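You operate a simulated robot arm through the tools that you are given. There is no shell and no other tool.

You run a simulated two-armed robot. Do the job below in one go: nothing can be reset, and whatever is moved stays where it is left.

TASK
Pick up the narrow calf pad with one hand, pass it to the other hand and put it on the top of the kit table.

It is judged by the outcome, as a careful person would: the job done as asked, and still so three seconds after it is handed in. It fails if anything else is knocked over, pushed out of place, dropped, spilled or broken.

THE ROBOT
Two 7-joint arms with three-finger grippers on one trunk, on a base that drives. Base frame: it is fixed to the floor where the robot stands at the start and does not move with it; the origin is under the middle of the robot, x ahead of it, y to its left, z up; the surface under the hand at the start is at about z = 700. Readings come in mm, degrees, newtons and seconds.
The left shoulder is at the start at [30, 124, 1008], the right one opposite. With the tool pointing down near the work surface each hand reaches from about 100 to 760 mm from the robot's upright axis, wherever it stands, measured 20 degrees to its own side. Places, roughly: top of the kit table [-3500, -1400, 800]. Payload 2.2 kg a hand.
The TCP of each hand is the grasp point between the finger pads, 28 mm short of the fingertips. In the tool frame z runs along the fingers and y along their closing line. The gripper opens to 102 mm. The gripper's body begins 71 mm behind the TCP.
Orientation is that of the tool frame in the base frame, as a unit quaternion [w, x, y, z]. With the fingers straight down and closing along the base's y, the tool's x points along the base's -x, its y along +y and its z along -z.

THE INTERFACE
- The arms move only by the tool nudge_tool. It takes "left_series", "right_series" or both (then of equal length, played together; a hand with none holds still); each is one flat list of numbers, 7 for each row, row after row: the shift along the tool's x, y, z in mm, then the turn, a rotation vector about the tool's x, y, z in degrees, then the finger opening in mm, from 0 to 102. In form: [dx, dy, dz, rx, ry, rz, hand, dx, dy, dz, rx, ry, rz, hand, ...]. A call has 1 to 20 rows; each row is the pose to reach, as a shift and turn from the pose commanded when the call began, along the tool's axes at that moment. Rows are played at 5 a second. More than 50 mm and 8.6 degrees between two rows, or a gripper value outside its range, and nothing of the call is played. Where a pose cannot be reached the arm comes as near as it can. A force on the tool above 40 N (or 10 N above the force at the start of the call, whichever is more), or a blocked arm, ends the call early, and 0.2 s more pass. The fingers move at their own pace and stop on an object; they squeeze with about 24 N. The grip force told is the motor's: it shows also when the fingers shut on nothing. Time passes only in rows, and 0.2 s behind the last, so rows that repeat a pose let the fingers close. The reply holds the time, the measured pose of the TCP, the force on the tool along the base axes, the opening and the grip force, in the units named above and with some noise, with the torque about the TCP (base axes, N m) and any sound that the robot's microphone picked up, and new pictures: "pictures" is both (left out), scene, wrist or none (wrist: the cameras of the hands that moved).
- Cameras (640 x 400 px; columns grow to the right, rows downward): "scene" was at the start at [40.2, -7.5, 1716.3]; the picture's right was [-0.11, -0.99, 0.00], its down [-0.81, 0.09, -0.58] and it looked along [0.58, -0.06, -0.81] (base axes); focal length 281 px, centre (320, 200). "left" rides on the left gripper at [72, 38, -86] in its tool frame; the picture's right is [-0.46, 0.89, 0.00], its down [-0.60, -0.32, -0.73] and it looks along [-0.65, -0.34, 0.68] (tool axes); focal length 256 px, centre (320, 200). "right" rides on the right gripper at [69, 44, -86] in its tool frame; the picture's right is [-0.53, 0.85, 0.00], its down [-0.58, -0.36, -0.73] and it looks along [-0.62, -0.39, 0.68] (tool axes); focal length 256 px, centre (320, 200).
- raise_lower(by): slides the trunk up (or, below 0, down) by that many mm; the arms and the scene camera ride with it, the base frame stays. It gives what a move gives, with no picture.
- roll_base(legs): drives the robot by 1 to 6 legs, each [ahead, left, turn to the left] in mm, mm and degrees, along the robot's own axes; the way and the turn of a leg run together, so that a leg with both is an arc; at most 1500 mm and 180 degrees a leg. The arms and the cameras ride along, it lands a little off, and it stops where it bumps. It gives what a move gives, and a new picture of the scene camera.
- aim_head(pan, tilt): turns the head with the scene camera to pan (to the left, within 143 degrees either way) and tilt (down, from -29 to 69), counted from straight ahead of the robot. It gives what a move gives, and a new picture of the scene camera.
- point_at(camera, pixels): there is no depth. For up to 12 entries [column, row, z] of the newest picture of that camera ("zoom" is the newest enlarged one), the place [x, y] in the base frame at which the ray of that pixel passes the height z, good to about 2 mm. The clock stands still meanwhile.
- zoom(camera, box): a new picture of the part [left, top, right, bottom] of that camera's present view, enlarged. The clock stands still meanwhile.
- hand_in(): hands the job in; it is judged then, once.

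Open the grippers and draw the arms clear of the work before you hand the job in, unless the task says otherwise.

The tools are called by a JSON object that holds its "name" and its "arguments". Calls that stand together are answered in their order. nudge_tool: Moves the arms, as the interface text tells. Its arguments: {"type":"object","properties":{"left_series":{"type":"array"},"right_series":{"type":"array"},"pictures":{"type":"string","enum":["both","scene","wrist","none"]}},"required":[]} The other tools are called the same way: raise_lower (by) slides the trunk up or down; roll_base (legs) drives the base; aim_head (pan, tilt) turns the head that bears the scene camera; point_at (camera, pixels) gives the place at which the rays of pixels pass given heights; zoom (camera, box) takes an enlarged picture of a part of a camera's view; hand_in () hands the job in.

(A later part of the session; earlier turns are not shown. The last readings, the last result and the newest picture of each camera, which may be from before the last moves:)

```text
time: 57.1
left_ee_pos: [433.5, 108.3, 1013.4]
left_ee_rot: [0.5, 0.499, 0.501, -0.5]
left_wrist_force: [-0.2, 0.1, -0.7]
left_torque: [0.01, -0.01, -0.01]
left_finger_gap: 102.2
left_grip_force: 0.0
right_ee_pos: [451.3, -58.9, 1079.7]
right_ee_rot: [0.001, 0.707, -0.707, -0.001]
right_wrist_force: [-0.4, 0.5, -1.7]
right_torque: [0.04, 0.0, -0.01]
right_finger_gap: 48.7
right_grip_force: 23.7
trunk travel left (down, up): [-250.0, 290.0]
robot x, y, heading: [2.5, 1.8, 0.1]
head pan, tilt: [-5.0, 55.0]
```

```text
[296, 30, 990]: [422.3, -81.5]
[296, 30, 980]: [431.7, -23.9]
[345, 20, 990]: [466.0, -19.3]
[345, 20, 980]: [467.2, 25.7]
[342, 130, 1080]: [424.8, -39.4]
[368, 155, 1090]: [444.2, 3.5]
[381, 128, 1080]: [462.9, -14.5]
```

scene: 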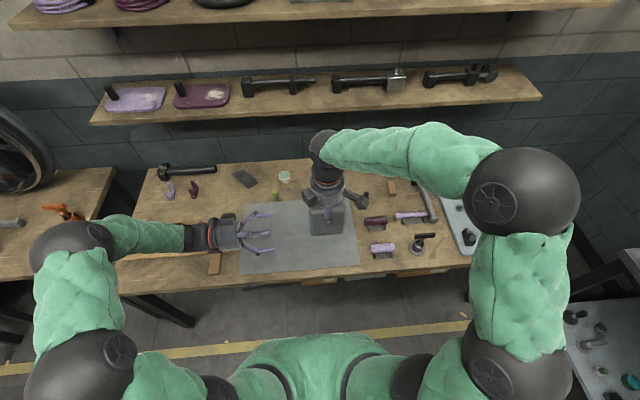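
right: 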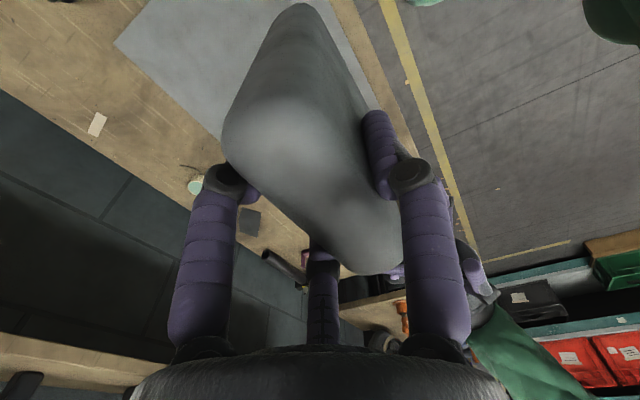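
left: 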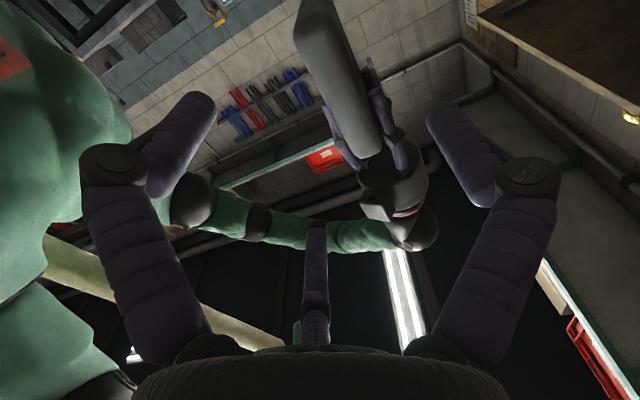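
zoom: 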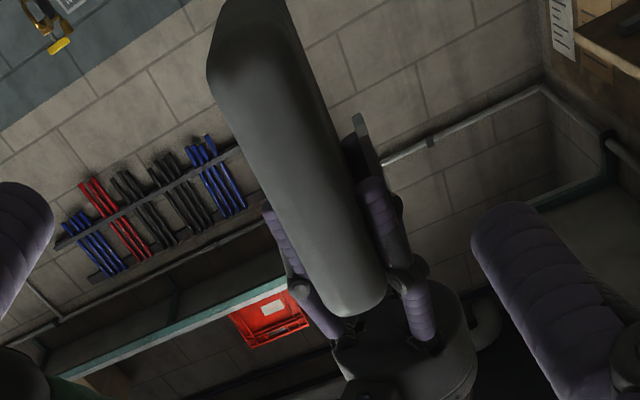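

The pad lies at x≈427-460, edge at y≈-10, matching the plan. I advance the left hand to y≈20 with the fingers at 84 mm and check.

{"name": "nudge_tool", "arguments": {"left_series": [0, 1, 25, 0, 0, 0, 95, 0, 1, 50, 0, 0, 0, 84, 0, 1, 72, 0, 0, 0, 84, 0, 1, 88, 0, 0, 0, 84], "pictures": "both"}}

{"name": "zoom", "arguments": {"camera": "scene", "box": [240, 150, 380, 270]}}

```text
time: 58.1
left_ee_pos: [434.3, 19.8, 1014.6]
left_ee_rot: [0.499, 0.5, 0.501, -0.5]
left_wrist_force: [-0.8, -0.2, 1.0]
left_torque: [0.0, -0.01, 0.01]
left_finger_gap: 84.2
left_grip_force: 0.0
right_ee_pos: [451.4, -58.5, 1079.7]
right_ee_rot: [0.0, 0.707, -0.707, 0.0]
right_wrist_force: [-0.1, 0.1, -1.1]
right_torque: [0.0, -0.04, 0.01]
right_finger_gap: 48.8
right_grip_force: 24.0
trunk travel left (down, up): [-250.0, 290.0]
robot x, y, heading: [4.4, -2.7, 0.2]
head pan, tilt: [-5.0, 55.0]
```

scene: 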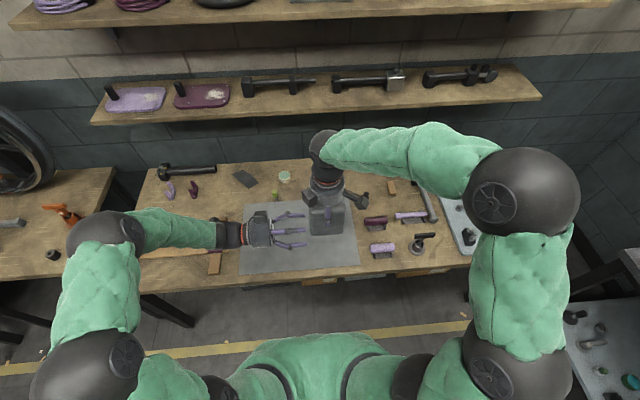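
left: 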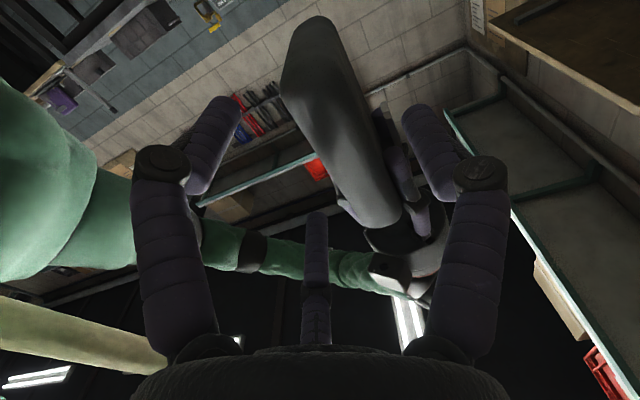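

```text
3.33 times, centred on (310, 210) of scene
```

zoom: 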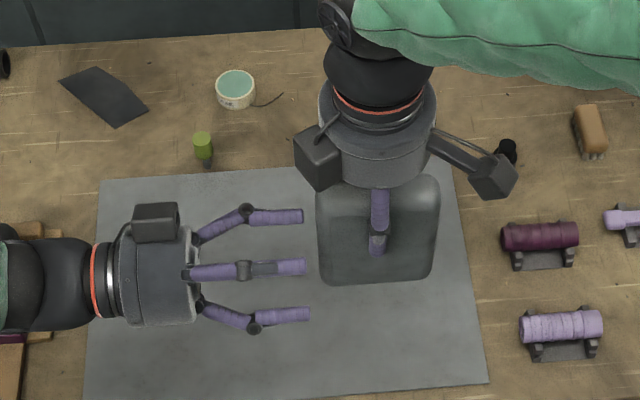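

Fingertips are just at the pad's left edge with the pad between the prongs. I advance 40 mm in small steps.

{"name": "nudge_tool", "arguments": {"left_series": [0, 0, 10, 0, 0, 0, 84, 0, 0, 20, 0, 0, 0, 84, 0, 0, 30, 0, 0, 0, 84, 0, 0, 40, 0, 0, 0, 84], "pictures": "both"}}

{"name": "zoom", "arguments": {"camera": "scene", "box": [260, 160, 370, 260]}}

```text
time: 59.1
left_ee_pos: [433.2, -19.9, 1014.3]
left_ee_rot: [0.5, 0.5, 0.5, -0.5]
left_wrist_force: [-0.3, 0.2, 0.1]
left_torque: [-0.01, 0.01, -0.01]
left_finger_gap: 84.2
left_grip_force: 0.0
right_ee_pos: [450.6, -60.1, 1079.9]
right_ee_rot: [0.0, 0.707, -0.707, 0.0]
right_wrist_force: [0.4, -0.7, -1.6]
right_torque: [0.0, -0.01, 0.02]
right_finger_gap: 48.5
right_grip_force: 24.0
trunk travel left (down, up): [-250.0, 290.0]
robot x, y, heading: [0.6, -0.4, -0.3]
head pan, tilt: [-5.0, 55.0]
```

scene: 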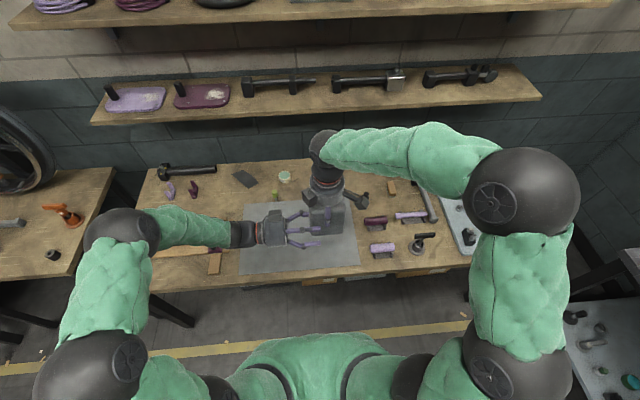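
left: 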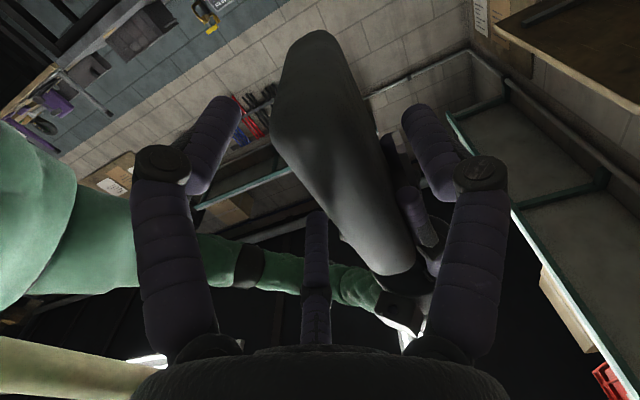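

```text
4.00 times, centred on (315, 210) of scene
```

zoom: 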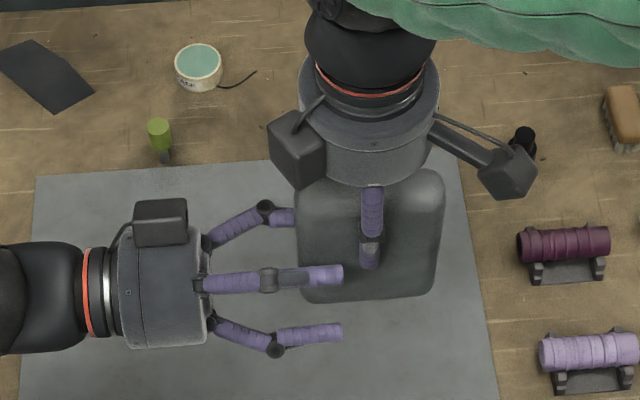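

No contact yet and both hands are clear of each other. I close the left fingers stepwise.

{"name": "nudge_tool", "arguments": {"left_series": [0, 0, 0, 0, 0, 0, 70, 0, 0, 0, 0, 0, 0, 60, 0, 0, 0, 0, 0, 0, 54, 0, 0, 0, 0, 0, 0, 54], "pictures": "both"}}

{"name": "zoom", "arguments": {"camera": "scene", "box": [260, 160, 370, 260]}}

```text
time: 60.1
left_ee_pos: [433.4, -20.0, 1013.9]
left_ee_rot: [0.5, 0.5, 0.501, -0.5]
left_wrist_force: [0.1, -0.1, -0.4]
left_torque: [0.02, 0.01, -0.03]
left_finger_gap: 53.9
left_grip_force: 0.0
right_ee_pos: [450.6, -58.6, 1079.0]
right_ee_rot: [0.001, -0.707, 0.707, 0.0]
right_wrist_force: [-0.2, -0.8, -1.7]
right_torque: [-0.03, 0.0, -0.01]
right_finger_gap: 48.4
right_grip_force: 24.2
trunk travel left (down, up): [-250.0, 290.0]
robot x, y, heading: [1.1, -0.0, -0.0]
head pan, tilt: [-5.0, 55.0]
```

scene: 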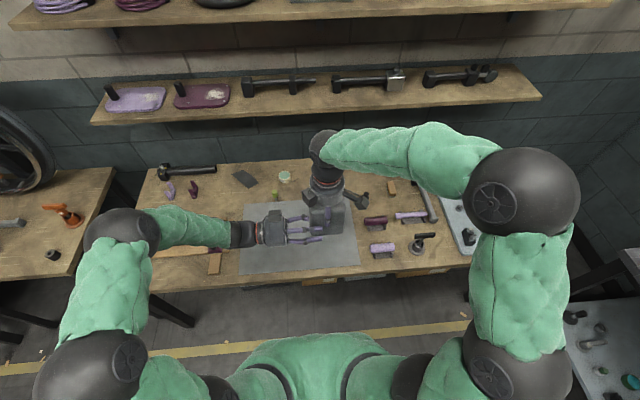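
left: 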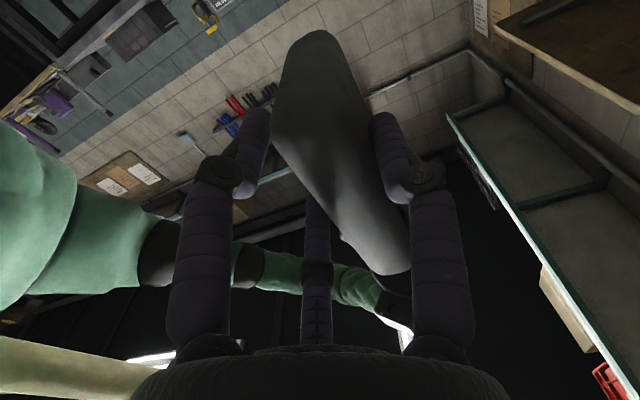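

```text
4.00 times, centred on (315, 210) of scene
```

zoom: 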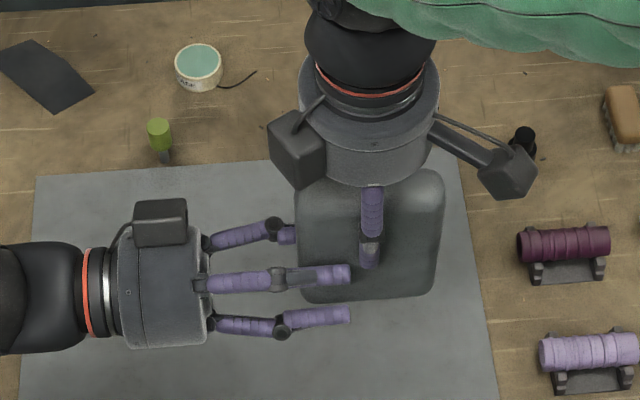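

The prongs are almost on the pad on both sides. I close the left hand fully.

{"name": "nudge_tool", "arguments": {"left_series": [0, 0, 0, 0, 0, 0, 48, 0, 0, 0, 0, 0, 0, 40, 0, 0, 0, 0, 0, 0, 30, 0, 0, 0, 0, 0, 0, 20, 0, 0, 0, 0, 0, 0, 20], "pictures": "both"}}

{"name": "zoom", "arguments": {"camera": "scene", "box": [260, 160, 370, 260]}}

```text
time: 61.3
left_ee_pos: [433.8, -19.8, 1014.0]
left_ee_rot: [0.5, 0.499, 0.502, -0.499]
left_wrist_force: [13.7, 0.7, -5.9]
left_torque: [0.26, 0.48, 0.41]
left_finger_gap: 48.6
left_grip_force: 23.9
right_ee_pos: [450.4, -58.1, 1079.6]
right_ee_rot: [0.0, -0.707, 0.707, 0.001]
right_wrist_force: [-14.1, -0.5, 6.0]
right_torque: [0.03, 0.52, 0.14]
right_finger_gap: 48.8
right_grip_force: 24.5
trunk travel left (down, up): [-250.0, 290.0]
robot x, y, heading: [-1.2, 3.9, 0.1]
head pan, tilt: [-5.0, 55.0]
```

scene: 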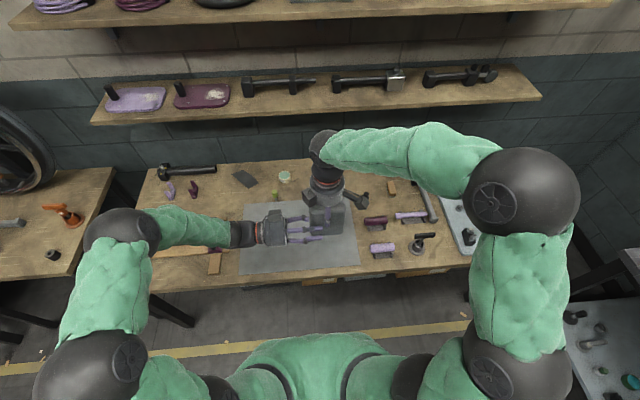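
left: 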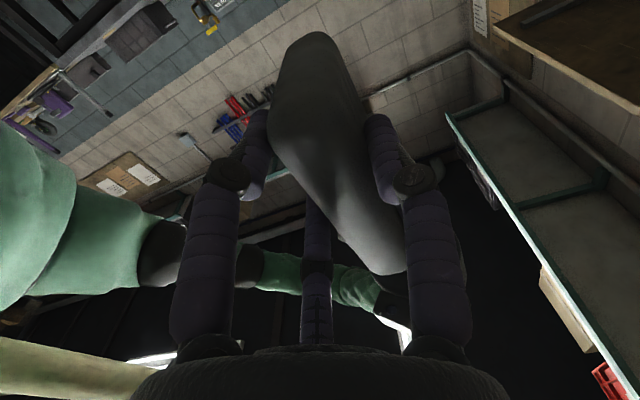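

```text
4.00 times, centred on (315, 210) of scene
```

zoom: 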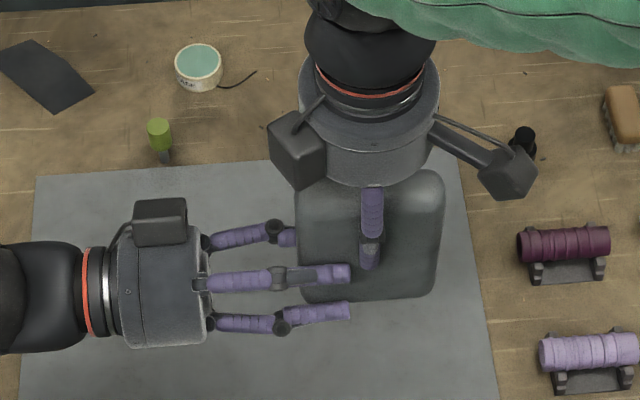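

Both hands hold (left 48.6 mm, 23.9 N), with about 14 N of side strain between them along x. I ease the left hand 2 mm toward +x to relieve it.

{"name": "nudge_tool", "arguments": {"left_series": [0, 1, 0, 0, 0, 0, 20, 0, 2, 0, 0, 0, 0, 20, 0, 2, 0, 0, 0, 0, 20], "pictures": "none"}}

```text
time: 62.1
left_ee_pos: [435.5, -19.4, 1015.3]
left_ee_rot: [-0.499, -0.499, -0.501, 0.501]
left_wrist_force: [4.7, -3.1, 2.3]
left_torque: [0.07, 0.1, 0.1]
left_finger_gap: 48.8
left_grip_force: 24.0
right_ee_pos: [450.6, -58.5, 1080.6]
right_ee_rot: [0.0, -0.707, 0.707, -0.001]
right_wrist_force: [-3.3, 2.7, -5.5]
right_torque: [0.0, 0.09, -0.03]
right_finger_gap: 48.9
right_grip_force: 23.7
trunk travel left (down, up): [-250.0, 290.0]
robot x, y, heading: [2.4, 3.6, -0.3]
head pan, tilt: [-5.0, 55.0]
```

Strain is down to ~4 N. Now I open the right hand gently to 80 mm while the left holds.

{"name": "nudge_tool", "arguments": {"right_series": [0, 0, 0, 0, 0, 0, 52, 0, 0, 0, 0, 0, 0, 60, 0, 0, 0, 0, 0, 0, 70, 0, 0, 0, 0, 0, 0, 80, 0, 0, 0, 0, 0, 0, 80], "pictures": "both"}}

{"name": "zoom", "arguments": {"camera": "scene", "box": [260, 160, 370, 260]}}

```text
time: 63.3
left_ee_pos: [435.6, -19.1, 1014.7]
left_ee_rot: [0.5, 0.499, 0.501, -0.5]
left_wrist_force: [0.4, -0.5, -0.1]
left_torque: [0.07, 0.0, 0.02]
left_finger_gap: 49.0
left_grip_force: 23.9
right_ee_pos: [450.6, -58.6, 1079.4]
right_ee_rot: [0.0, 0.707, -0.707, 0.0]
right_wrist_force: [0.4, 0.2, 0.6]
right_torque: [-0.01, -0.02, 0.01]
right_finger_gap: 80.3
right_grip_force: 0.1
trunk travel left (down, up): [-250.0, 290.0]
robot x, y, heading: [-0.1, 1.0, 0.0]
head pan, tilt: [-5.0, 55.0]
```

scene: 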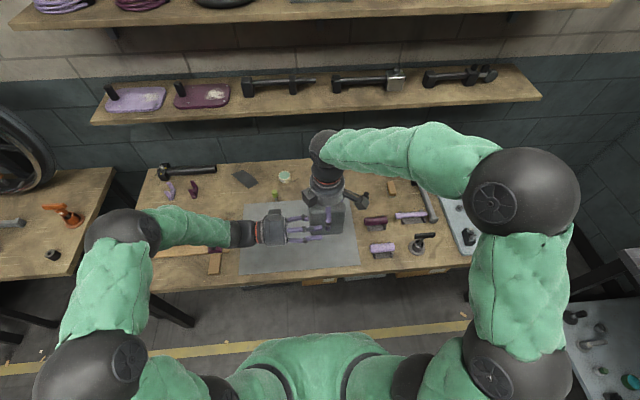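
right: 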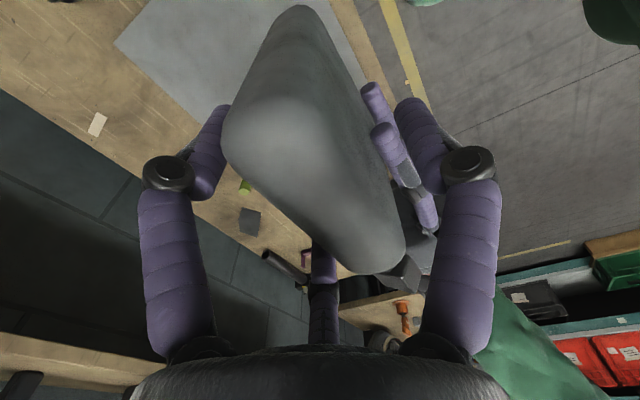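

```text
4.00 times, centred on (315, 210) of scene
```

zoom: 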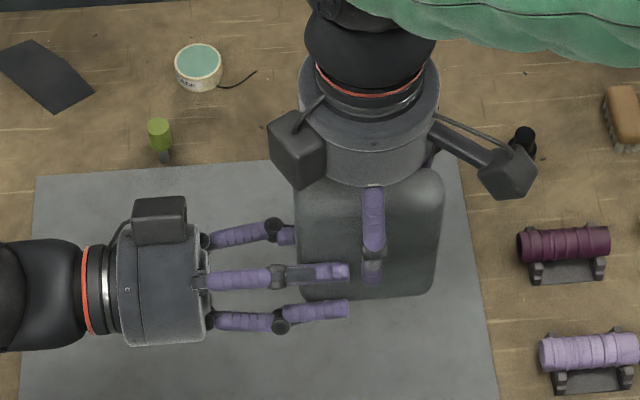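

The left hand holds the pad alone. I raise the right hand straight up, then away to the right.

{"name": "nudge_tool", "arguments": {"right_series": [0, 0, -15, 0, 0, 0, 80, 0, 0, -30, 0, 0, 0, 80, 0, 0, -50, 0, 0, 0, 80, 0, 0, -75, 0, 0, 0, 80, 0, 0, -100, 0, 0, 0, 80, 25, 0, -115, 0, 0, 0, 80, 60, 0, -120, 0, 0, 0, 80, 100, 10, -120, 0, 0, 0, 80, 140, 30, -120, 0, 0, 0, 80, 180, 50, -120, 0, 0, 0, 80], "pictures": "both"}}

{"name": "zoom", "arguments": {"camera": "scene", "box": [240, 160, 370, 260]}}

```text
time: 65.5
left_ee_pos: [434.2, -18.7, 1015.6]
left_ee_rot: [0.5, 0.5, 0.5, -0.5]
left_wrist_force: [0.2, 0.3, -0.6]
left_torque: [0.1, 0.03, -0.03]
left_finger_gap: 48.9
left_grip_force: 23.7
right_ee_pos: [398.8, -240.4, 1201.2]
right_ee_rot: [0.0, -0.707, 0.707, 0.0]
right_wrist_force: [0.5, 0.1, 0.8]
right_torque: [-0.01, -0.02, 0.03]
right_finger_gap: 79.7
right_grip_force: 0.0
trunk travel left (down, up): [-250.0, 290.0]
robot x, y, heading: [-2.7, -2.5, 0.1]
head pan, tilt: [-5.0, 55.0]
```

scene: 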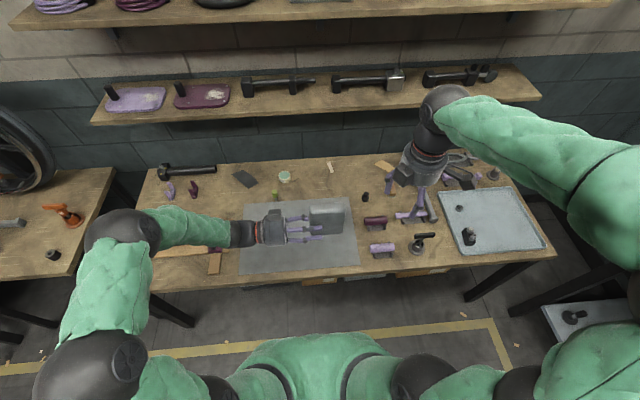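
right: 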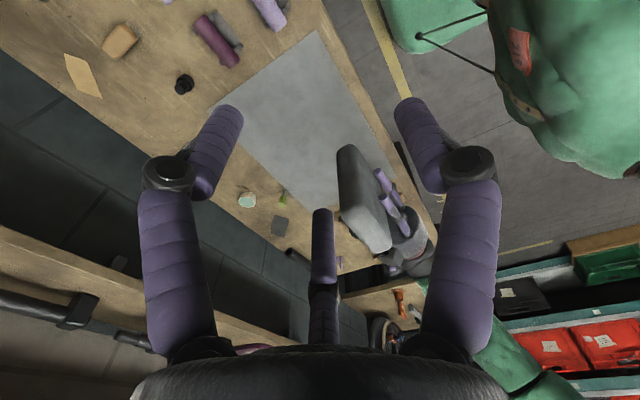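

```text
4.00 times, centred on (305, 210) of scene
```

zoom: 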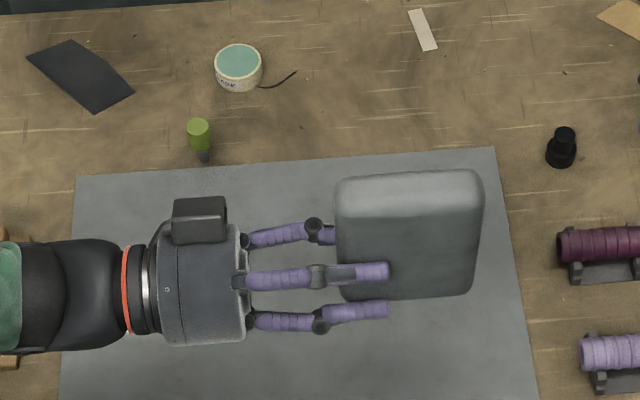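

The hand-over worked; the left hand alone holds the pad. I turn the left hand back to pointing down while drawing it in, and draw the right hand in as well for driving.

{"name": "nudge_tool", "arguments": {"left_series": [-9, -9, -14, 0, 8.2, 0, 20, -18, -18, -27, 0, 16.4, 0, 20, -27, -27, -41, 0, 24.6, 0, 20, -36, -36, -55, 0, 32.8, 0, 20, -45, -45, -68, 0, 41, 0, 20, -55, -55, -82, 0, 49.2, 0, 20, -64, -64, -96, 0, 57.4, 0, 20, -73, -73, -110, 0, 65.6, 0, 20, -82, -82, -123, 0, 73.8, 0, 20, -91, -91, -137, 0, 82, 0, 20, -100, -100, -150, 0, 90, 0, 20], "right_series": [2, 5, 5, 0, 0, 8, 80, 4, 10, 10, 0, 0, 16, 80, 6, 20, 15, 0, 0, 24, 80, 8, 30, 20, 0, 0, 32, 80, 10, 40, 30, 0, 0, 40, 80, 15, 50, 40, 0, 0, 48, 80, 20, 60, 50, 0, 0, 56, 80, 25, 70, 60, 0, 0, 64, 80, 30, 80, 70, 0, 0, 72, 80, 40, 90, 80, 0, 0, 80, 80, 50, 100, 90, 0, 0, 88, 80], "pictures": "both"}}

```text
time: 67.9
left_ee_pos: [333.6, 131.6, 1113.8]
left_ee_rot: [-0.001, 0.706, 0.708, 0.001]
left_wrist_force: [0.2, -0.2, -2.0]
left_torque: [0.09, 0.0, -0.02]
left_finger_gap: 48.8
left_grip_force: 23.7
right_ee_pos: [301.4, -290.2, 1107.6]
right_ee_rot: [0.0, -0.016, 1.0, -0.001]
right_wrist_force: [0.3, 0.1, 0.3]
right_torque: [-0.03, -0.02, -0.04]
right_finger_gap: 80.2
right_grip_force: 0.1
trunk travel left (down, up): [-250.0, 290.0]
robot x, y, heading: [-5.7, 4.1, -0.1]
head pan, tilt: [-5.0, 55.0]
```

scene: 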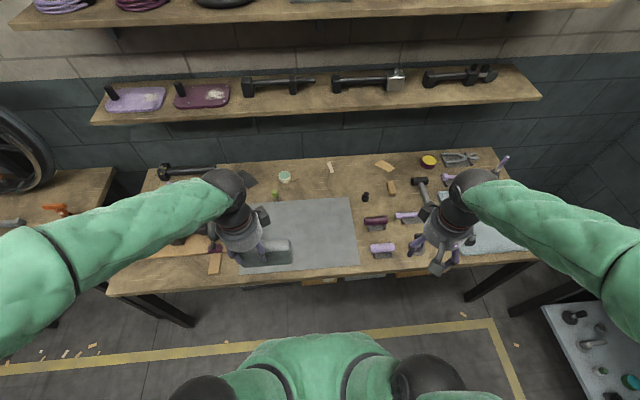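
right: 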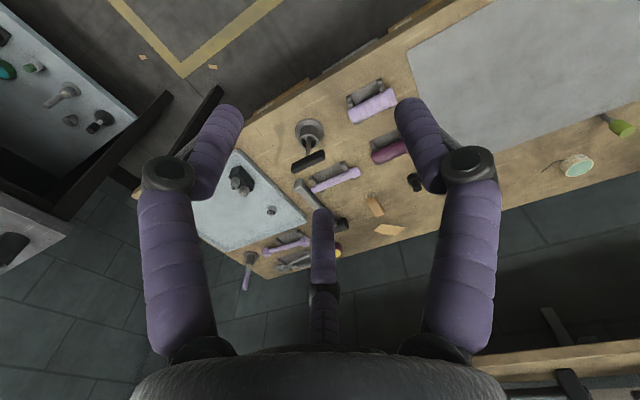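
left: 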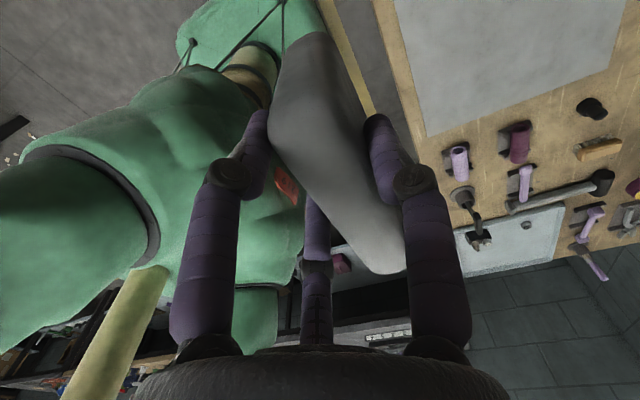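

Both arms are drawn in, pad held (2 N, 24 N grip). Before driving, I survey the floor behind the robot.

{"name": "aim_head", "arguments": {"pan": 143, "tilt": 30}}

{"name": "point_at", "arguments": {"camera": "scene", "pixels": [[100, 380, 0], [200, 380, 0], [320, 380, 0], [320, 300, 0], [400, 300, 0], [250, 250, 750], [180, 300, 750]]}}

{"name": "aim_head", "arguments": {"pan": -143, "tilt": 30}}

{"name": "point_at", "arguments": {"camera": "scene", "pixels": [[560, 300, 0], [500, 250, 0], [400, 250, 0], [350, 350, 0], [300, 380, 0], [600, 350, 0]]}}

```text
time: 70.2
left_ee_pos: [334.9, 130.1, 1113.0]
left_ee_rot: [-0.001, 0.707, 0.707, 0.0]
left_wrist_force: [0.1, 0.0, -2.6]
left_torque: [0.05, 0.02, -0.01]
left_finger_gap: 48.9
left_grip_force: 23.9
right_ee_pos: [301.9, -290.0, 1108.9]
right_ee_rot: [0.0, -0.017, 1.0, 0.0]
right_wrist_force: [0.4, 1.7, 0.4]
right_torque: [-0.02, 0.0, -0.01]
right_finger_gap: 80.0
right_grip_force: 0.0
trunk travel left (down, up): [-250.0, 290.0]
robot x, y, heading: [-2.7, 0.2, -0.3]
head pan, tilt: [143.0, 30.0]
```

scene: 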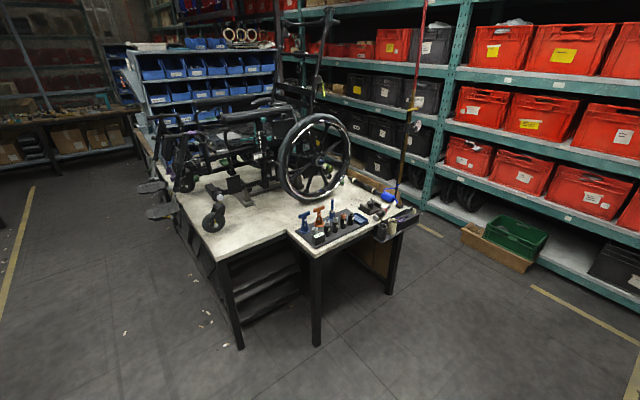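

```text
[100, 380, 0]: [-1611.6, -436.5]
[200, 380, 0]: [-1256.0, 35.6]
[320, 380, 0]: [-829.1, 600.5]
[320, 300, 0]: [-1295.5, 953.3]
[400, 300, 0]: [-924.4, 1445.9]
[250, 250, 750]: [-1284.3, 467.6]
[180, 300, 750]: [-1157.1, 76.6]
```

```text
time: 74.2
left_ee_pos: [335.4, 131.9, 1113.3]
left_ee_rot: [0.0, 0.706, 0.709, -0.001]
left_wrist_force: [-1.2, 0.6, -2.5]
left_torque: [0.09, 0.05, 0.0]
left_finger_gap: 49.1
left_grip_force: 23.9
right_ee_pos: [302.6, -290.7, 1107.9]
right_ee_rot: [0.0, -0.018, 1.0, 0.0]
right_wrist_force: [0.0, -0.1, -1.0]
right_torque: [-0.02, -0.02, -0.01]
right_finger_gap: 80.0
right_grip_force: 0.1
trunk travel left (down, up): [-250.0, 290.0]
robot x, y, heading: [1.9, 0.5, 0.1]
head pan, tilt: [-143.0, 30.0]
```

scene: 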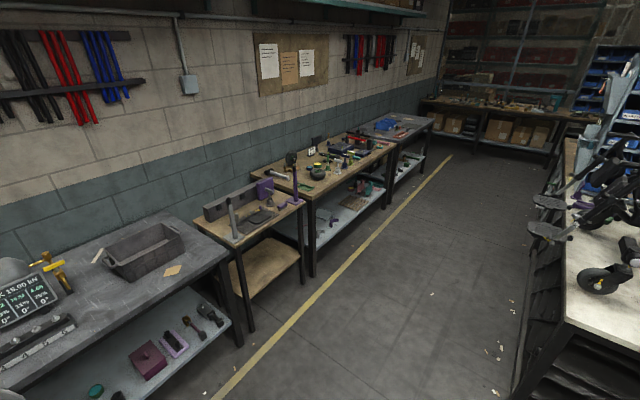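

```text
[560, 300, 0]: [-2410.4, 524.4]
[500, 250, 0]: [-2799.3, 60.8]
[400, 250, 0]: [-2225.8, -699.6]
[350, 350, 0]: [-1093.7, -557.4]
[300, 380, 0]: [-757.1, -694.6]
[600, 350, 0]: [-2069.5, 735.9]
```

{"name": "point_at", "arguments": {"camera": "scene", "pixels": [[250, 362, 0], [350, 262, 0], [445, 162, 0], [240, 346, 0], [313, 276, 0], [387, 208, 0], [426, 180, 0], [516, 383, 0], [563, 322, 780], [533, 231, 800], [560, 140, 800], [550, 170, 0]]}}

{"name": "zoom", "arguments": {"camera": "scene", "box": [440, 100, 640, 400]}}

```text
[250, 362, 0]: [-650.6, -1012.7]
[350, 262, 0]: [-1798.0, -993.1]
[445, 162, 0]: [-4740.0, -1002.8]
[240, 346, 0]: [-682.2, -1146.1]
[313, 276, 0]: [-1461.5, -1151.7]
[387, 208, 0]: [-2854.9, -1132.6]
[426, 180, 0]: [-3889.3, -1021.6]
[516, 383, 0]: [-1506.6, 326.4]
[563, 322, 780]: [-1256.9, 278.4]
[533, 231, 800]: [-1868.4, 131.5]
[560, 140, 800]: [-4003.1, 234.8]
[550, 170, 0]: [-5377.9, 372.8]
```

```text
1.33 times, centred on (540, 250) of scene
```

zoom: 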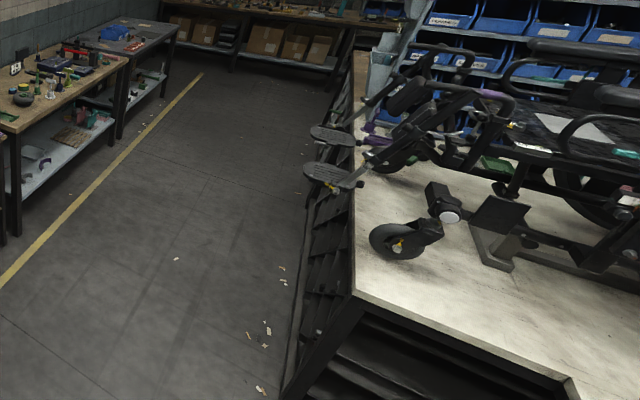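

The aisle is clear: tables' fronts at y≈-1140, wheelchair bench from x≈-1260 with footplates out to y≈130. I back up 500 mm and slide right 520 mm to the aisle's middle.

{"name": "roll_base", "arguments": {"legs": [[-500, 0, 0], [0, -500, 0]]}}

```text
time: 79.7
left_ee_pos: [-160.9, -373.8, 1113.1]
left_ee_rot: [-0.002, 0.704, 0.71, 0.0]
left_wrist_force: [0.2, -0.1, -1.6]
left_torque: [0.09, 0.02, -0.08]
left_finger_gap: 48.6
left_grip_force: 24.1
right_ee_pos: [-188.5, -798.5, 1109.5]
right_ee_rot: [0.0, -0.022, 1.0, 0.001]
right_wrist_force: [0.7, -0.4, 0.6]
right_torque: [0.01, 0.02, 0.0]
right_finger_gap: 79.9
right_grip_force: 0.1
trunk travel left (down, up): [-250.0, 290.0]
robot x, y, heading: [-492.9, -510.1, 0.3]
head pan, tilt: [-143.0, 30.0]
```

scene: 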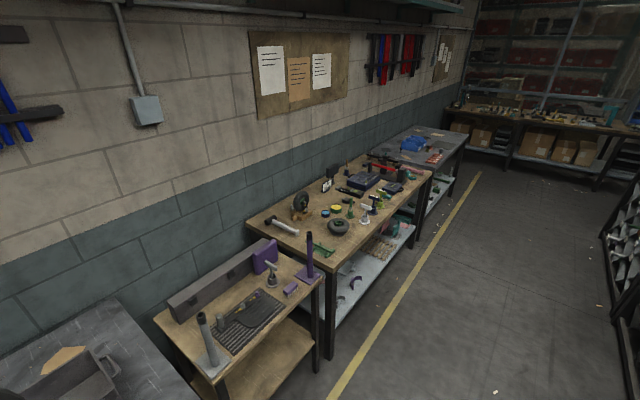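

It landed at (-493,-510). I reverse 1500 mm along the aisle and check.

{"name": "roll_base", "arguments": {"legs": [[-1500, 0, 0]]}}

```text
time: 87.1
left_ee_pos: [-1658.0, -386.4, 1113.2]
left_ee_rot: [-0.001, 0.703, 0.711, 0.0]
left_wrist_force: [0.9, -0.6, -2.3]
left_torque: [0.04, 0.03, 0.03]
left_finger_gap: 48.8
left_grip_force: 23.9
right_ee_pos: [-1685.5, -809.7, 1109.0]
right_ee_rot: [-0.001, -0.023, 1.0, 0.0]
right_wrist_force: [0.5, 0.6, 0.7]
right_torque: [-0.02, -0.04, -0.02]
right_finger_gap: 79.7
right_grip_force: 0.1
trunk travel left (down, up): [-250.0, 290.0]
robot x, y, heading: [-1992.5, -522.8, 0.8]
head pan, tilt: [-143.0, 30.0]
```

scene: 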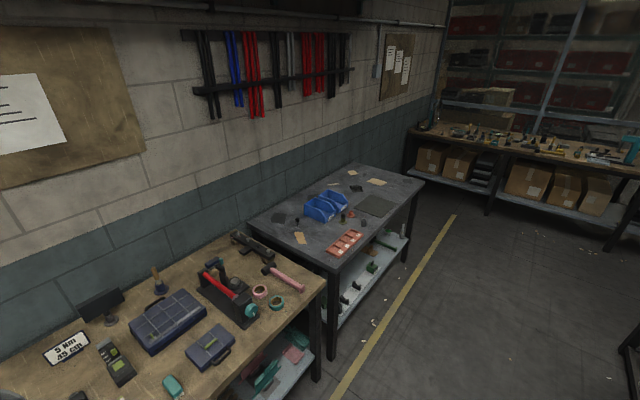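

The kit table is in view at (340,220). I zoom in and map the free space on its top.

{"name": "zoom", "arguments": {"camera": "scene", "box": [240, 155, 440, 280]}}

{"name": "point_at", "arguments": {"camera": "scene", "pixels": [[249, 218, 800], [335, 267, 800], [424, 182, 800], [352, 165, 800], [378, 205, 800], [345, 240, 800], [360, 216, 800], [398, 206, 800], [375, 192, 800], [330, 207, 800]]}}

```text
3.20 times, centred on (340, 218) of scene
```

zoom: 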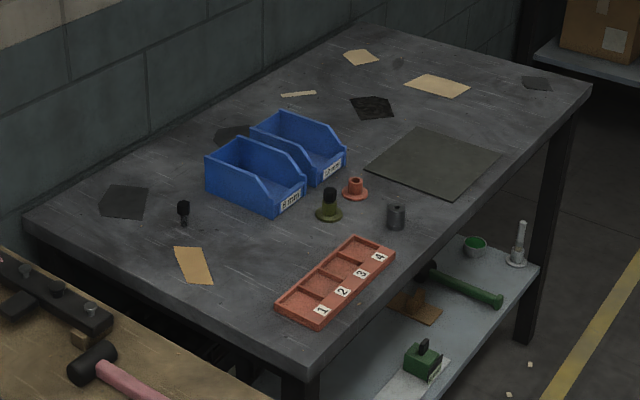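

```text
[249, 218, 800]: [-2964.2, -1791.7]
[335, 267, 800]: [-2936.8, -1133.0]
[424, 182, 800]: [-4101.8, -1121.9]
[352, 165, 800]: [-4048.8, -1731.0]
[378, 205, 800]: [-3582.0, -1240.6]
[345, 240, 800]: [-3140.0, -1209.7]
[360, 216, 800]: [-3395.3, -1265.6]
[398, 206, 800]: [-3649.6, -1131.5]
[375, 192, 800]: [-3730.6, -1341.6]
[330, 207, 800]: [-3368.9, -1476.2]
```

{"name": "point_at", "arguments": {"camera": "zoom", "pixels": [[368, 165, 800], [425, 127, 800], [508, 155, 800], [445, 197, 800], [540, 130, 800], [490, 115, 800], [535, 83, 800], [437, 86, 800], [397, 228, 800], [354, 190, 800], [590, 90, 800], [310, 378, 800]]}}

```text
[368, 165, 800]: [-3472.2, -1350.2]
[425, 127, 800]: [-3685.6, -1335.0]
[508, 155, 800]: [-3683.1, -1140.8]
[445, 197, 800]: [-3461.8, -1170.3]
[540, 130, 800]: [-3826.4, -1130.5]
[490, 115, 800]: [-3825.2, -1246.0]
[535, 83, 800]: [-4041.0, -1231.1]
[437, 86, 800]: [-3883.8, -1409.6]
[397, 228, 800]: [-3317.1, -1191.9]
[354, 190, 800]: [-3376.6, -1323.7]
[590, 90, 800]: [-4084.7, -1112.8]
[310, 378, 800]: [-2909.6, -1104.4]
```

The bare area at x -3720 to -4020, y -1130 to -1380 is free. I reverse on to x≈-3910.

{"name": "roll_base", "arguments": {"legs": [[-1500, 0, 0], [-420, 0, 0]]}}

```text
time: 96.5
left_ee_pos: [-3547.3, -399.6, 1113.9]
left_ee_rot: [-0.001, 0.705, 0.71, 0.0]
left_wrist_force: [0.1, 0.6, -2.5]
left_torque: [0.07, 0.0, 0.01]
left_finger_gap: 48.6
left_grip_force: 24.2
right_ee_pos: [-3576.2, -822.5, 1109.3]
right_ee_rot: [0.0, -0.02, 1.0, -0.001]
right_wrist_force: [-0.1, -0.1, -0.3]
right_torque: [0.01, 0.0, -0.01]
right_finger_gap: 80.1
right_grip_force: 0.0
trunk travel left (down, up): [-250.0, 290.0]
robot x, y, heading: [-3884.7, -536.2, 0.6]
head pan, tilt: [-143.0, 30.0]
```

scene: 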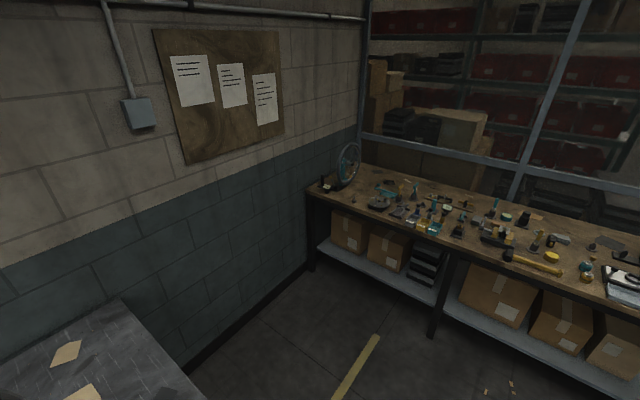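

I check the distance to the far bench and the kit table's end before turning.

{"name": "point_at", "arguments": {"camera": "scene", "pixels": [[308, 200, 850], [455, 258, 850], [600, 310, 850], [430, 335, 0], [310, 268, 0], [118, 298, 800], [205, 398, 800]]}}

{"name": "aim_head", "arguments": {"pan": -90, "tilt": 40}}

```text
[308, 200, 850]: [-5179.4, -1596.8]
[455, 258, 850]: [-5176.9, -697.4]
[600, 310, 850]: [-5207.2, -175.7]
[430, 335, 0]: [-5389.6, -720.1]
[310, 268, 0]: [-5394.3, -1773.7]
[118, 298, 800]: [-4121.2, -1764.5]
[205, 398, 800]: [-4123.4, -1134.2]
```

```text
time: 97.8
left_ee_pos: [-3546.1, -399.7, 1113.0]
left_ee_rot: [-0.002, 0.705, 0.709, 0.0]
left_wrist_force: [0.6, -0.3, -2.4]
left_torque: [0.04, 0.05, -0.02]
left_finger_gap: 48.6
left_grip_force: 24.2
right_ee_pos: [-3575.8, -822.8, 1108.0]
right_ee_rot: [0.001, -0.02, 1.0, 0.0]
right_wrist_force: [-0.3, -0.1, 0.0]
right_torque: [0.02, 0.01, -0.04]
right_finger_gap: 80.0
right_grip_force: 0.0
trunk travel left (down, up): [-250.0, 290.0]
robot x, y, heading: [-3877.7, -532.1, 0.3]
head pan, tilt: [-90.0, 40.0]
```

scene: 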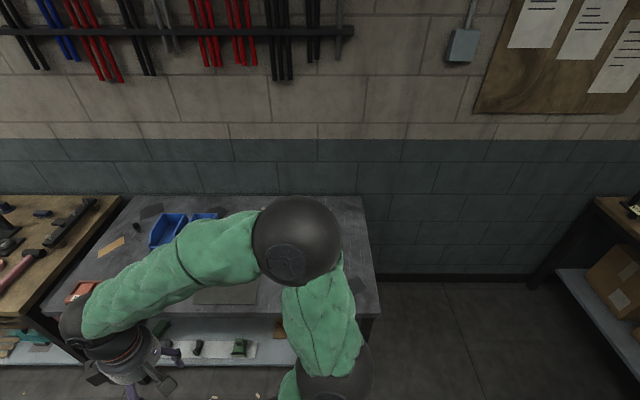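

Plenty of room. I turn right by 90° to face the kit table.

{"name": "roll_base", "arguments": {"legs": [[0, 0, -90]]}}

{"name": "aim_head", "arguments": {"pan": 0, "tilt": 50}}

```text
time: 101.9
left_ee_pos: [-3734.8, -863.0, 1112.4]
left_ee_rot: [-0.001, 1.0, 0.023, 0.001]
left_wrist_force: [-1.2, 0.1, -1.4]
left_torque: [0.02, -0.07, 0.03]
left_finger_gap: 48.9
left_grip_force: 23.9
right_ee_pos: [-4157.9, -847.3, 1108.6]
right_ee_rot: [0.001, 0.679, 0.734, 0.0]
right_wrist_force: [0.6, -0.2, 0.0]
right_torque: [-0.01, -0.01, -0.01]
right_finger_gap: 80.2
right_grip_force: 0.1
trunk travel left (down, up): [-250.0, 290.0]
robot x, y, heading: [-3883.1, -530.4, -87.6]
head pan, tilt: [-90.0, 40.0]
```

scene: 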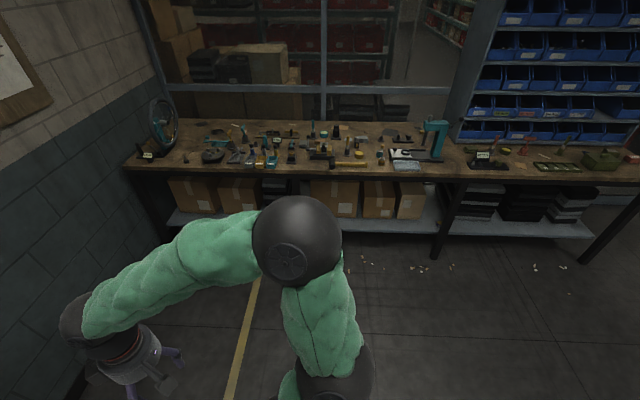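

```text
time: 103.6
left_ee_pos: [-3734.9, -863.1, 1112.5]
left_ee_rot: [-0.001, 1.0, 0.022, 0.001]
left_wrist_force: [-0.1, -0.5, -1.4]
left_torque: [0.02, -0.04, 0.0]
left_finger_gap: 48.8
left_grip_force: 23.6
right_ee_pos: [-4158.8, -848.6, 1108.8]
right_ee_rot: [0.0, 0.679, 0.734, 0.0]
right_wrist_force: [0.3, 0.0, 0.8]
right_torque: [0.03, -0.02, -0.01]
right_finger_gap: 79.8
right_grip_force: 0.1
trunk travel left (down, up): [-250.0, 290.0]
robot x, y, heading: [-3880.5, -535.8, -87.6]
head pan, tilt: [0.0, 50.0]
```

scene: 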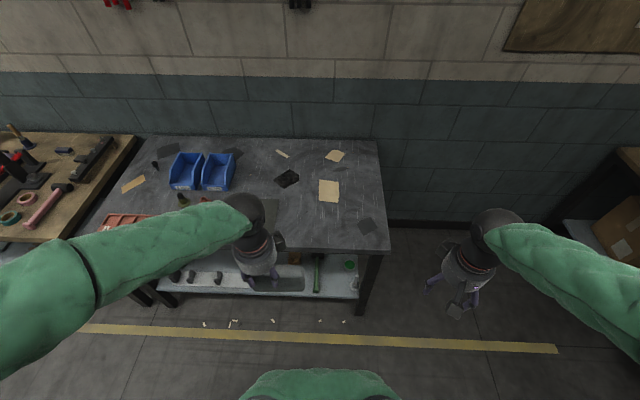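

I face the table at heading -87.6°. I move ahead 150 mm, right 80 mm and square up by -2.4°.

{"name": "roll_base", "arguments": {"legs": [[150, -80, -2.4]]}}

{"name": "zoom", "arguments": {"camera": "scene", "box": [120, 100, 440, 300]}}

```text
time: 105.0
left_ee_pos: [-3826.1, -1022.0, 1113.7]
left_ee_rot: [-0.001, 1.0, 0.001, 0.0]
left_wrist_force: [-0.3, -0.7, -1.6]
left_torque: [0.07, -0.12, -0.01]
left_finger_gap: 48.9
left_grip_force: 24.3
right_ee_pos: [-4250.2, -992.7, 1109.1]
right_ee_rot: [0.0, 0.694, 0.72, 0.001]
right_wrist_force: [0.7, -0.1, -0.5]
right_torque: [0.05, -0.04, -0.01]
right_finger_gap: 79.9
right_grip_force: 0.0
trunk travel left (down, up): [-250.0, 290.0]
robot x, y, heading: [-3958.1, -688.9, -89.8]
head pan, tilt: [0.0, 50.0]
```

scene: 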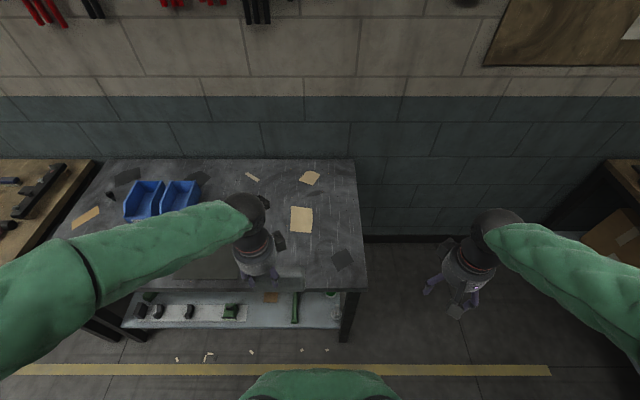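

```text
2.00 times, centred on (280, 200) of scene
```

zoom: 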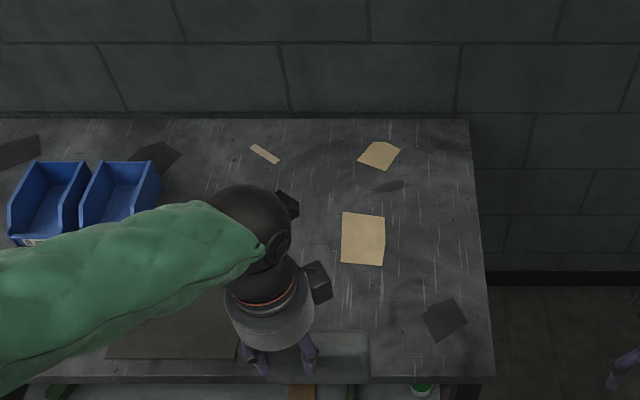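

The left hand is over the table front at x≈-3826. I locate the papers on the top to keep the pad off them.

{"name": "point_at", "arguments": {"camera": "zoom", "pixels": [[342, 265, 800], [384, 265, 800], [420, 320, 800], [445, 340, 800], [467, 322, 800], [235, 345, 800], [250, 320, 800], [400, 376, 800], [495, 376, 800], [370, 330, 800]]}}

```text
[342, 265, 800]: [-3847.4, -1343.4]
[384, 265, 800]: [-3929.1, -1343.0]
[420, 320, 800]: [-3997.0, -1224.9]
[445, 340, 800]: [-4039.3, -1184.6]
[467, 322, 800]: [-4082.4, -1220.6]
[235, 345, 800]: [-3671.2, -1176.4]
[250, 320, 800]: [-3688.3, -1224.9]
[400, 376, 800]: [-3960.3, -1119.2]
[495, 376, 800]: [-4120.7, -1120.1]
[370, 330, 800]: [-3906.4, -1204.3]
```

I move the hand forward to y≈-1232 over the free spot and lower to z≈950 (pad bottom about 60 mm above the top).

{"name": "nudge_tool", "arguments": {"left_series": [0, 40, 0, 0, 0, 0, 20, 0, 80, 0, 0, 0, 0, 20, 0, 120, 0, 0, 0, 0, 20, 0, 165, 0, 0, 0, 0, 20, 0, 210, 0, 0, 0, 0, 20, 0, 210, 40, 0, 0, 0, 20, 0, 210, 80, 0, 0, 0, 20, 0, 210, 120, 0, 0, 0, 20, 0, 210, 163, 0, 0, 0, 20], "pictures": "both"}}

{"name": "zoom", "arguments": {"camera": "scene", "box": [190, 120, 350, 300]}}

```text
time: 107.0
left_ee_pos: [-3825.1, -1232.3, 951.7]
left_ee_rot: [0.0, 1.0, 0.002, 0.0]
left_wrist_force: [0.5, -0.3, -2.5]
left_torque: [0.05, -0.01, -0.02]
left_finger_gap: 48.8
left_grip_force: 24.2
right_ee_pos: [-4248.7, -992.6, 1108.2]
right_ee_rot: [0.0, 0.694, 0.72, 0.001]
right_wrist_force: [-0.5, -0.9, 0.1]
right_torque: [0.03, -0.03, -0.02]
right_finger_gap: 79.9
right_grip_force: 0.0
trunk travel left (down, up): [-250.0, 290.0]
robot x, y, heading: [-3961.9, -687.2, -90.2]
head pan, tilt: [0.0, 50.0]
```

scene: 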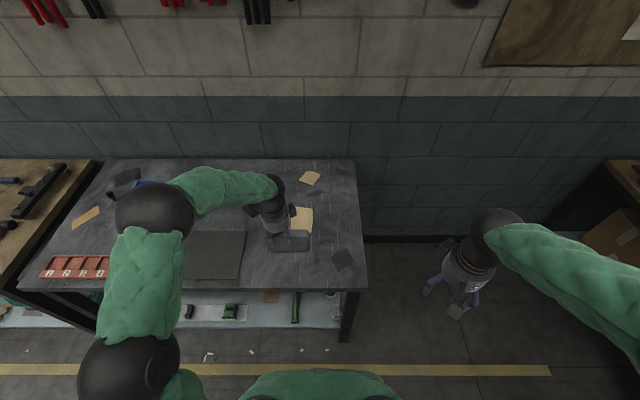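
left: 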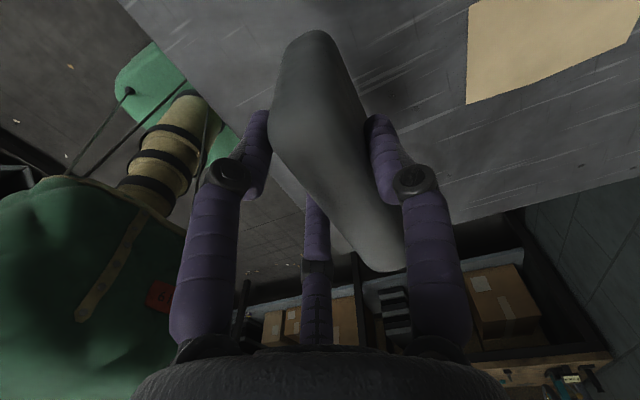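

```text
2.22 times, centred on (270, 210) of scene
```

zoom: 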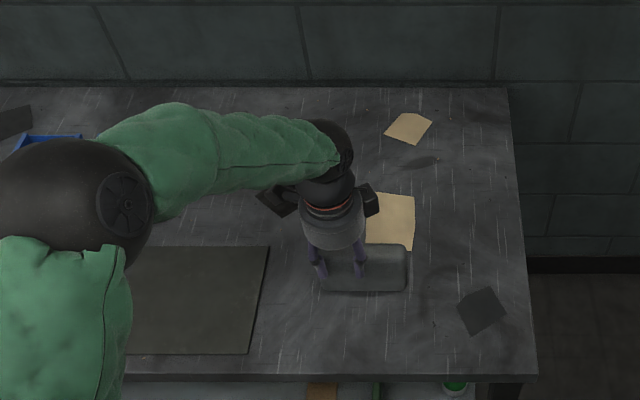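

The pad hangs over the bare spot between the mat and the scrap. I lower 48 mm, then feel for contact in small steps.

{"name": "nudge_tool", "arguments": {"left_series": [0, 0, 15, 0, 0, 0, 20, 0, 0, 30, 0, 0, 0, 20, 0, 0, 42, 0, 0, 0, 20, 0, 0, 50, 0, 0, 0, 20], "pictures": "scene"}}

{"name": "zoom", "arguments": {"camera": "scene", "box": [240, 170, 340, 270]}}

```text
time: 108.0
left_ee_pos: [-3826.2, -1232.9, 899.9]
left_ee_rot: [-0.001, 1.0, 0.002, 0.001]
left_wrist_force: [-0.6, 1.1, -2.6]
left_torque: [0.0, -0.07, 0.0]
left_finger_gap: 48.9
left_grip_force: 23.9
right_ee_pos: [-4249.8, -990.9, 1108.0]
right_ee_rot: [0.0, 0.694, 0.72, 0.0]
right_wrist_force: [-0.3, -0.3, -0.4]
right_torque: [-0.01, -0.02, -0.03]
right_finger_gap: 80.3
right_grip_force: 0.0
trunk travel left (down, up): [-250.0, 290.0]
robot x, y, heading: [-3958.4, -686.2, -89.9]
head pan, tilt: [0.0, 50.0]
```

scene: 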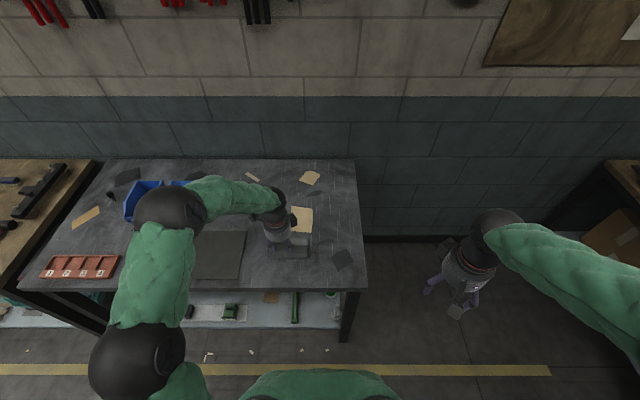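

```text
4.00 times, centred on (290, 220) of scene
```

zoom: 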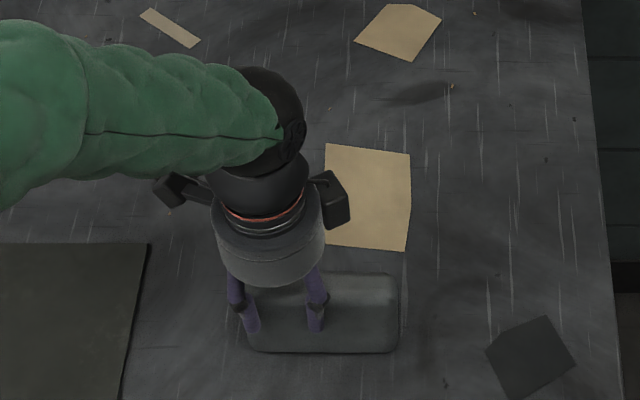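

No contact yet at z=900. I lower by 3 mm steps and read the force.

{"name": "nudge_tool", "arguments": {"left_series": [0, 0, 3, 0, 0, 0, 20, 0, 0, 6, 0, 0, 0, 20], "pictures": "none"}}

{"name": "nudge_tool", "arguments": {"left_series": [0, 0, 2, 0, 0, 0, 20, 0, 0, 3, 0, 0, 0, 20], "pictures": "none"}}

```text
time: 108.6
left_ee_pos: [-3825.0, -1231.8, 894.7]
left_ee_rot: [-0.001, 1.0, 0.002, 0.002]
left_wrist_force: [-0.4, -0.4, -1.6]
left_torque: [0.02, 0.01, -0.03]
left_finger_gap: 48.6
left_grip_force: 24.2
right_ee_pos: [-4249.1, -991.0, 1108.2]
right_ee_rot: [0.0, 0.695, 0.719, 0.0]
right_wrist_force: [-0.2, 0.4, -0.1]
right_torque: [-0.03, -0.03, 0.0]
right_finger_gap: 80.0
right_grip_force: 0.1
trunk travel left (down, up): [-250.0, 290.0]
robot x, y, heading: [-3960.8, -686.4, -90.0]
head pan, tilt: [0.0, 50.0]
```

```text
time: 109.2
left_ee_pos: [-3824.8, -1232.2, 892.6]
left_ee_rot: [0.0, 1.0, 0.002, 0.002]
left_wrist_force: [3.2, 5.9, 15.8]
left_torque: [0.01, 0.72, -0.28]
left_finger_gap: 48.9
left_grip_force: 24.3
right_ee_pos: [-4248.9, -990.2, 1110.4]
right_ee_rot: [0.0, 0.694, 0.72, -0.001]
right_wrist_force: [0.6, 0.3, 0.8]
right_torque: [-0.01, -0.01, 0.01]
right_finger_gap: 80.1
right_grip_force: 0.0
trunk travel left (down, up): [-250.0, 290.0]
robot x, y, heading: [-3956.0, -686.1, -89.9]
head pan, tilt: [0.0, 50.0]
```

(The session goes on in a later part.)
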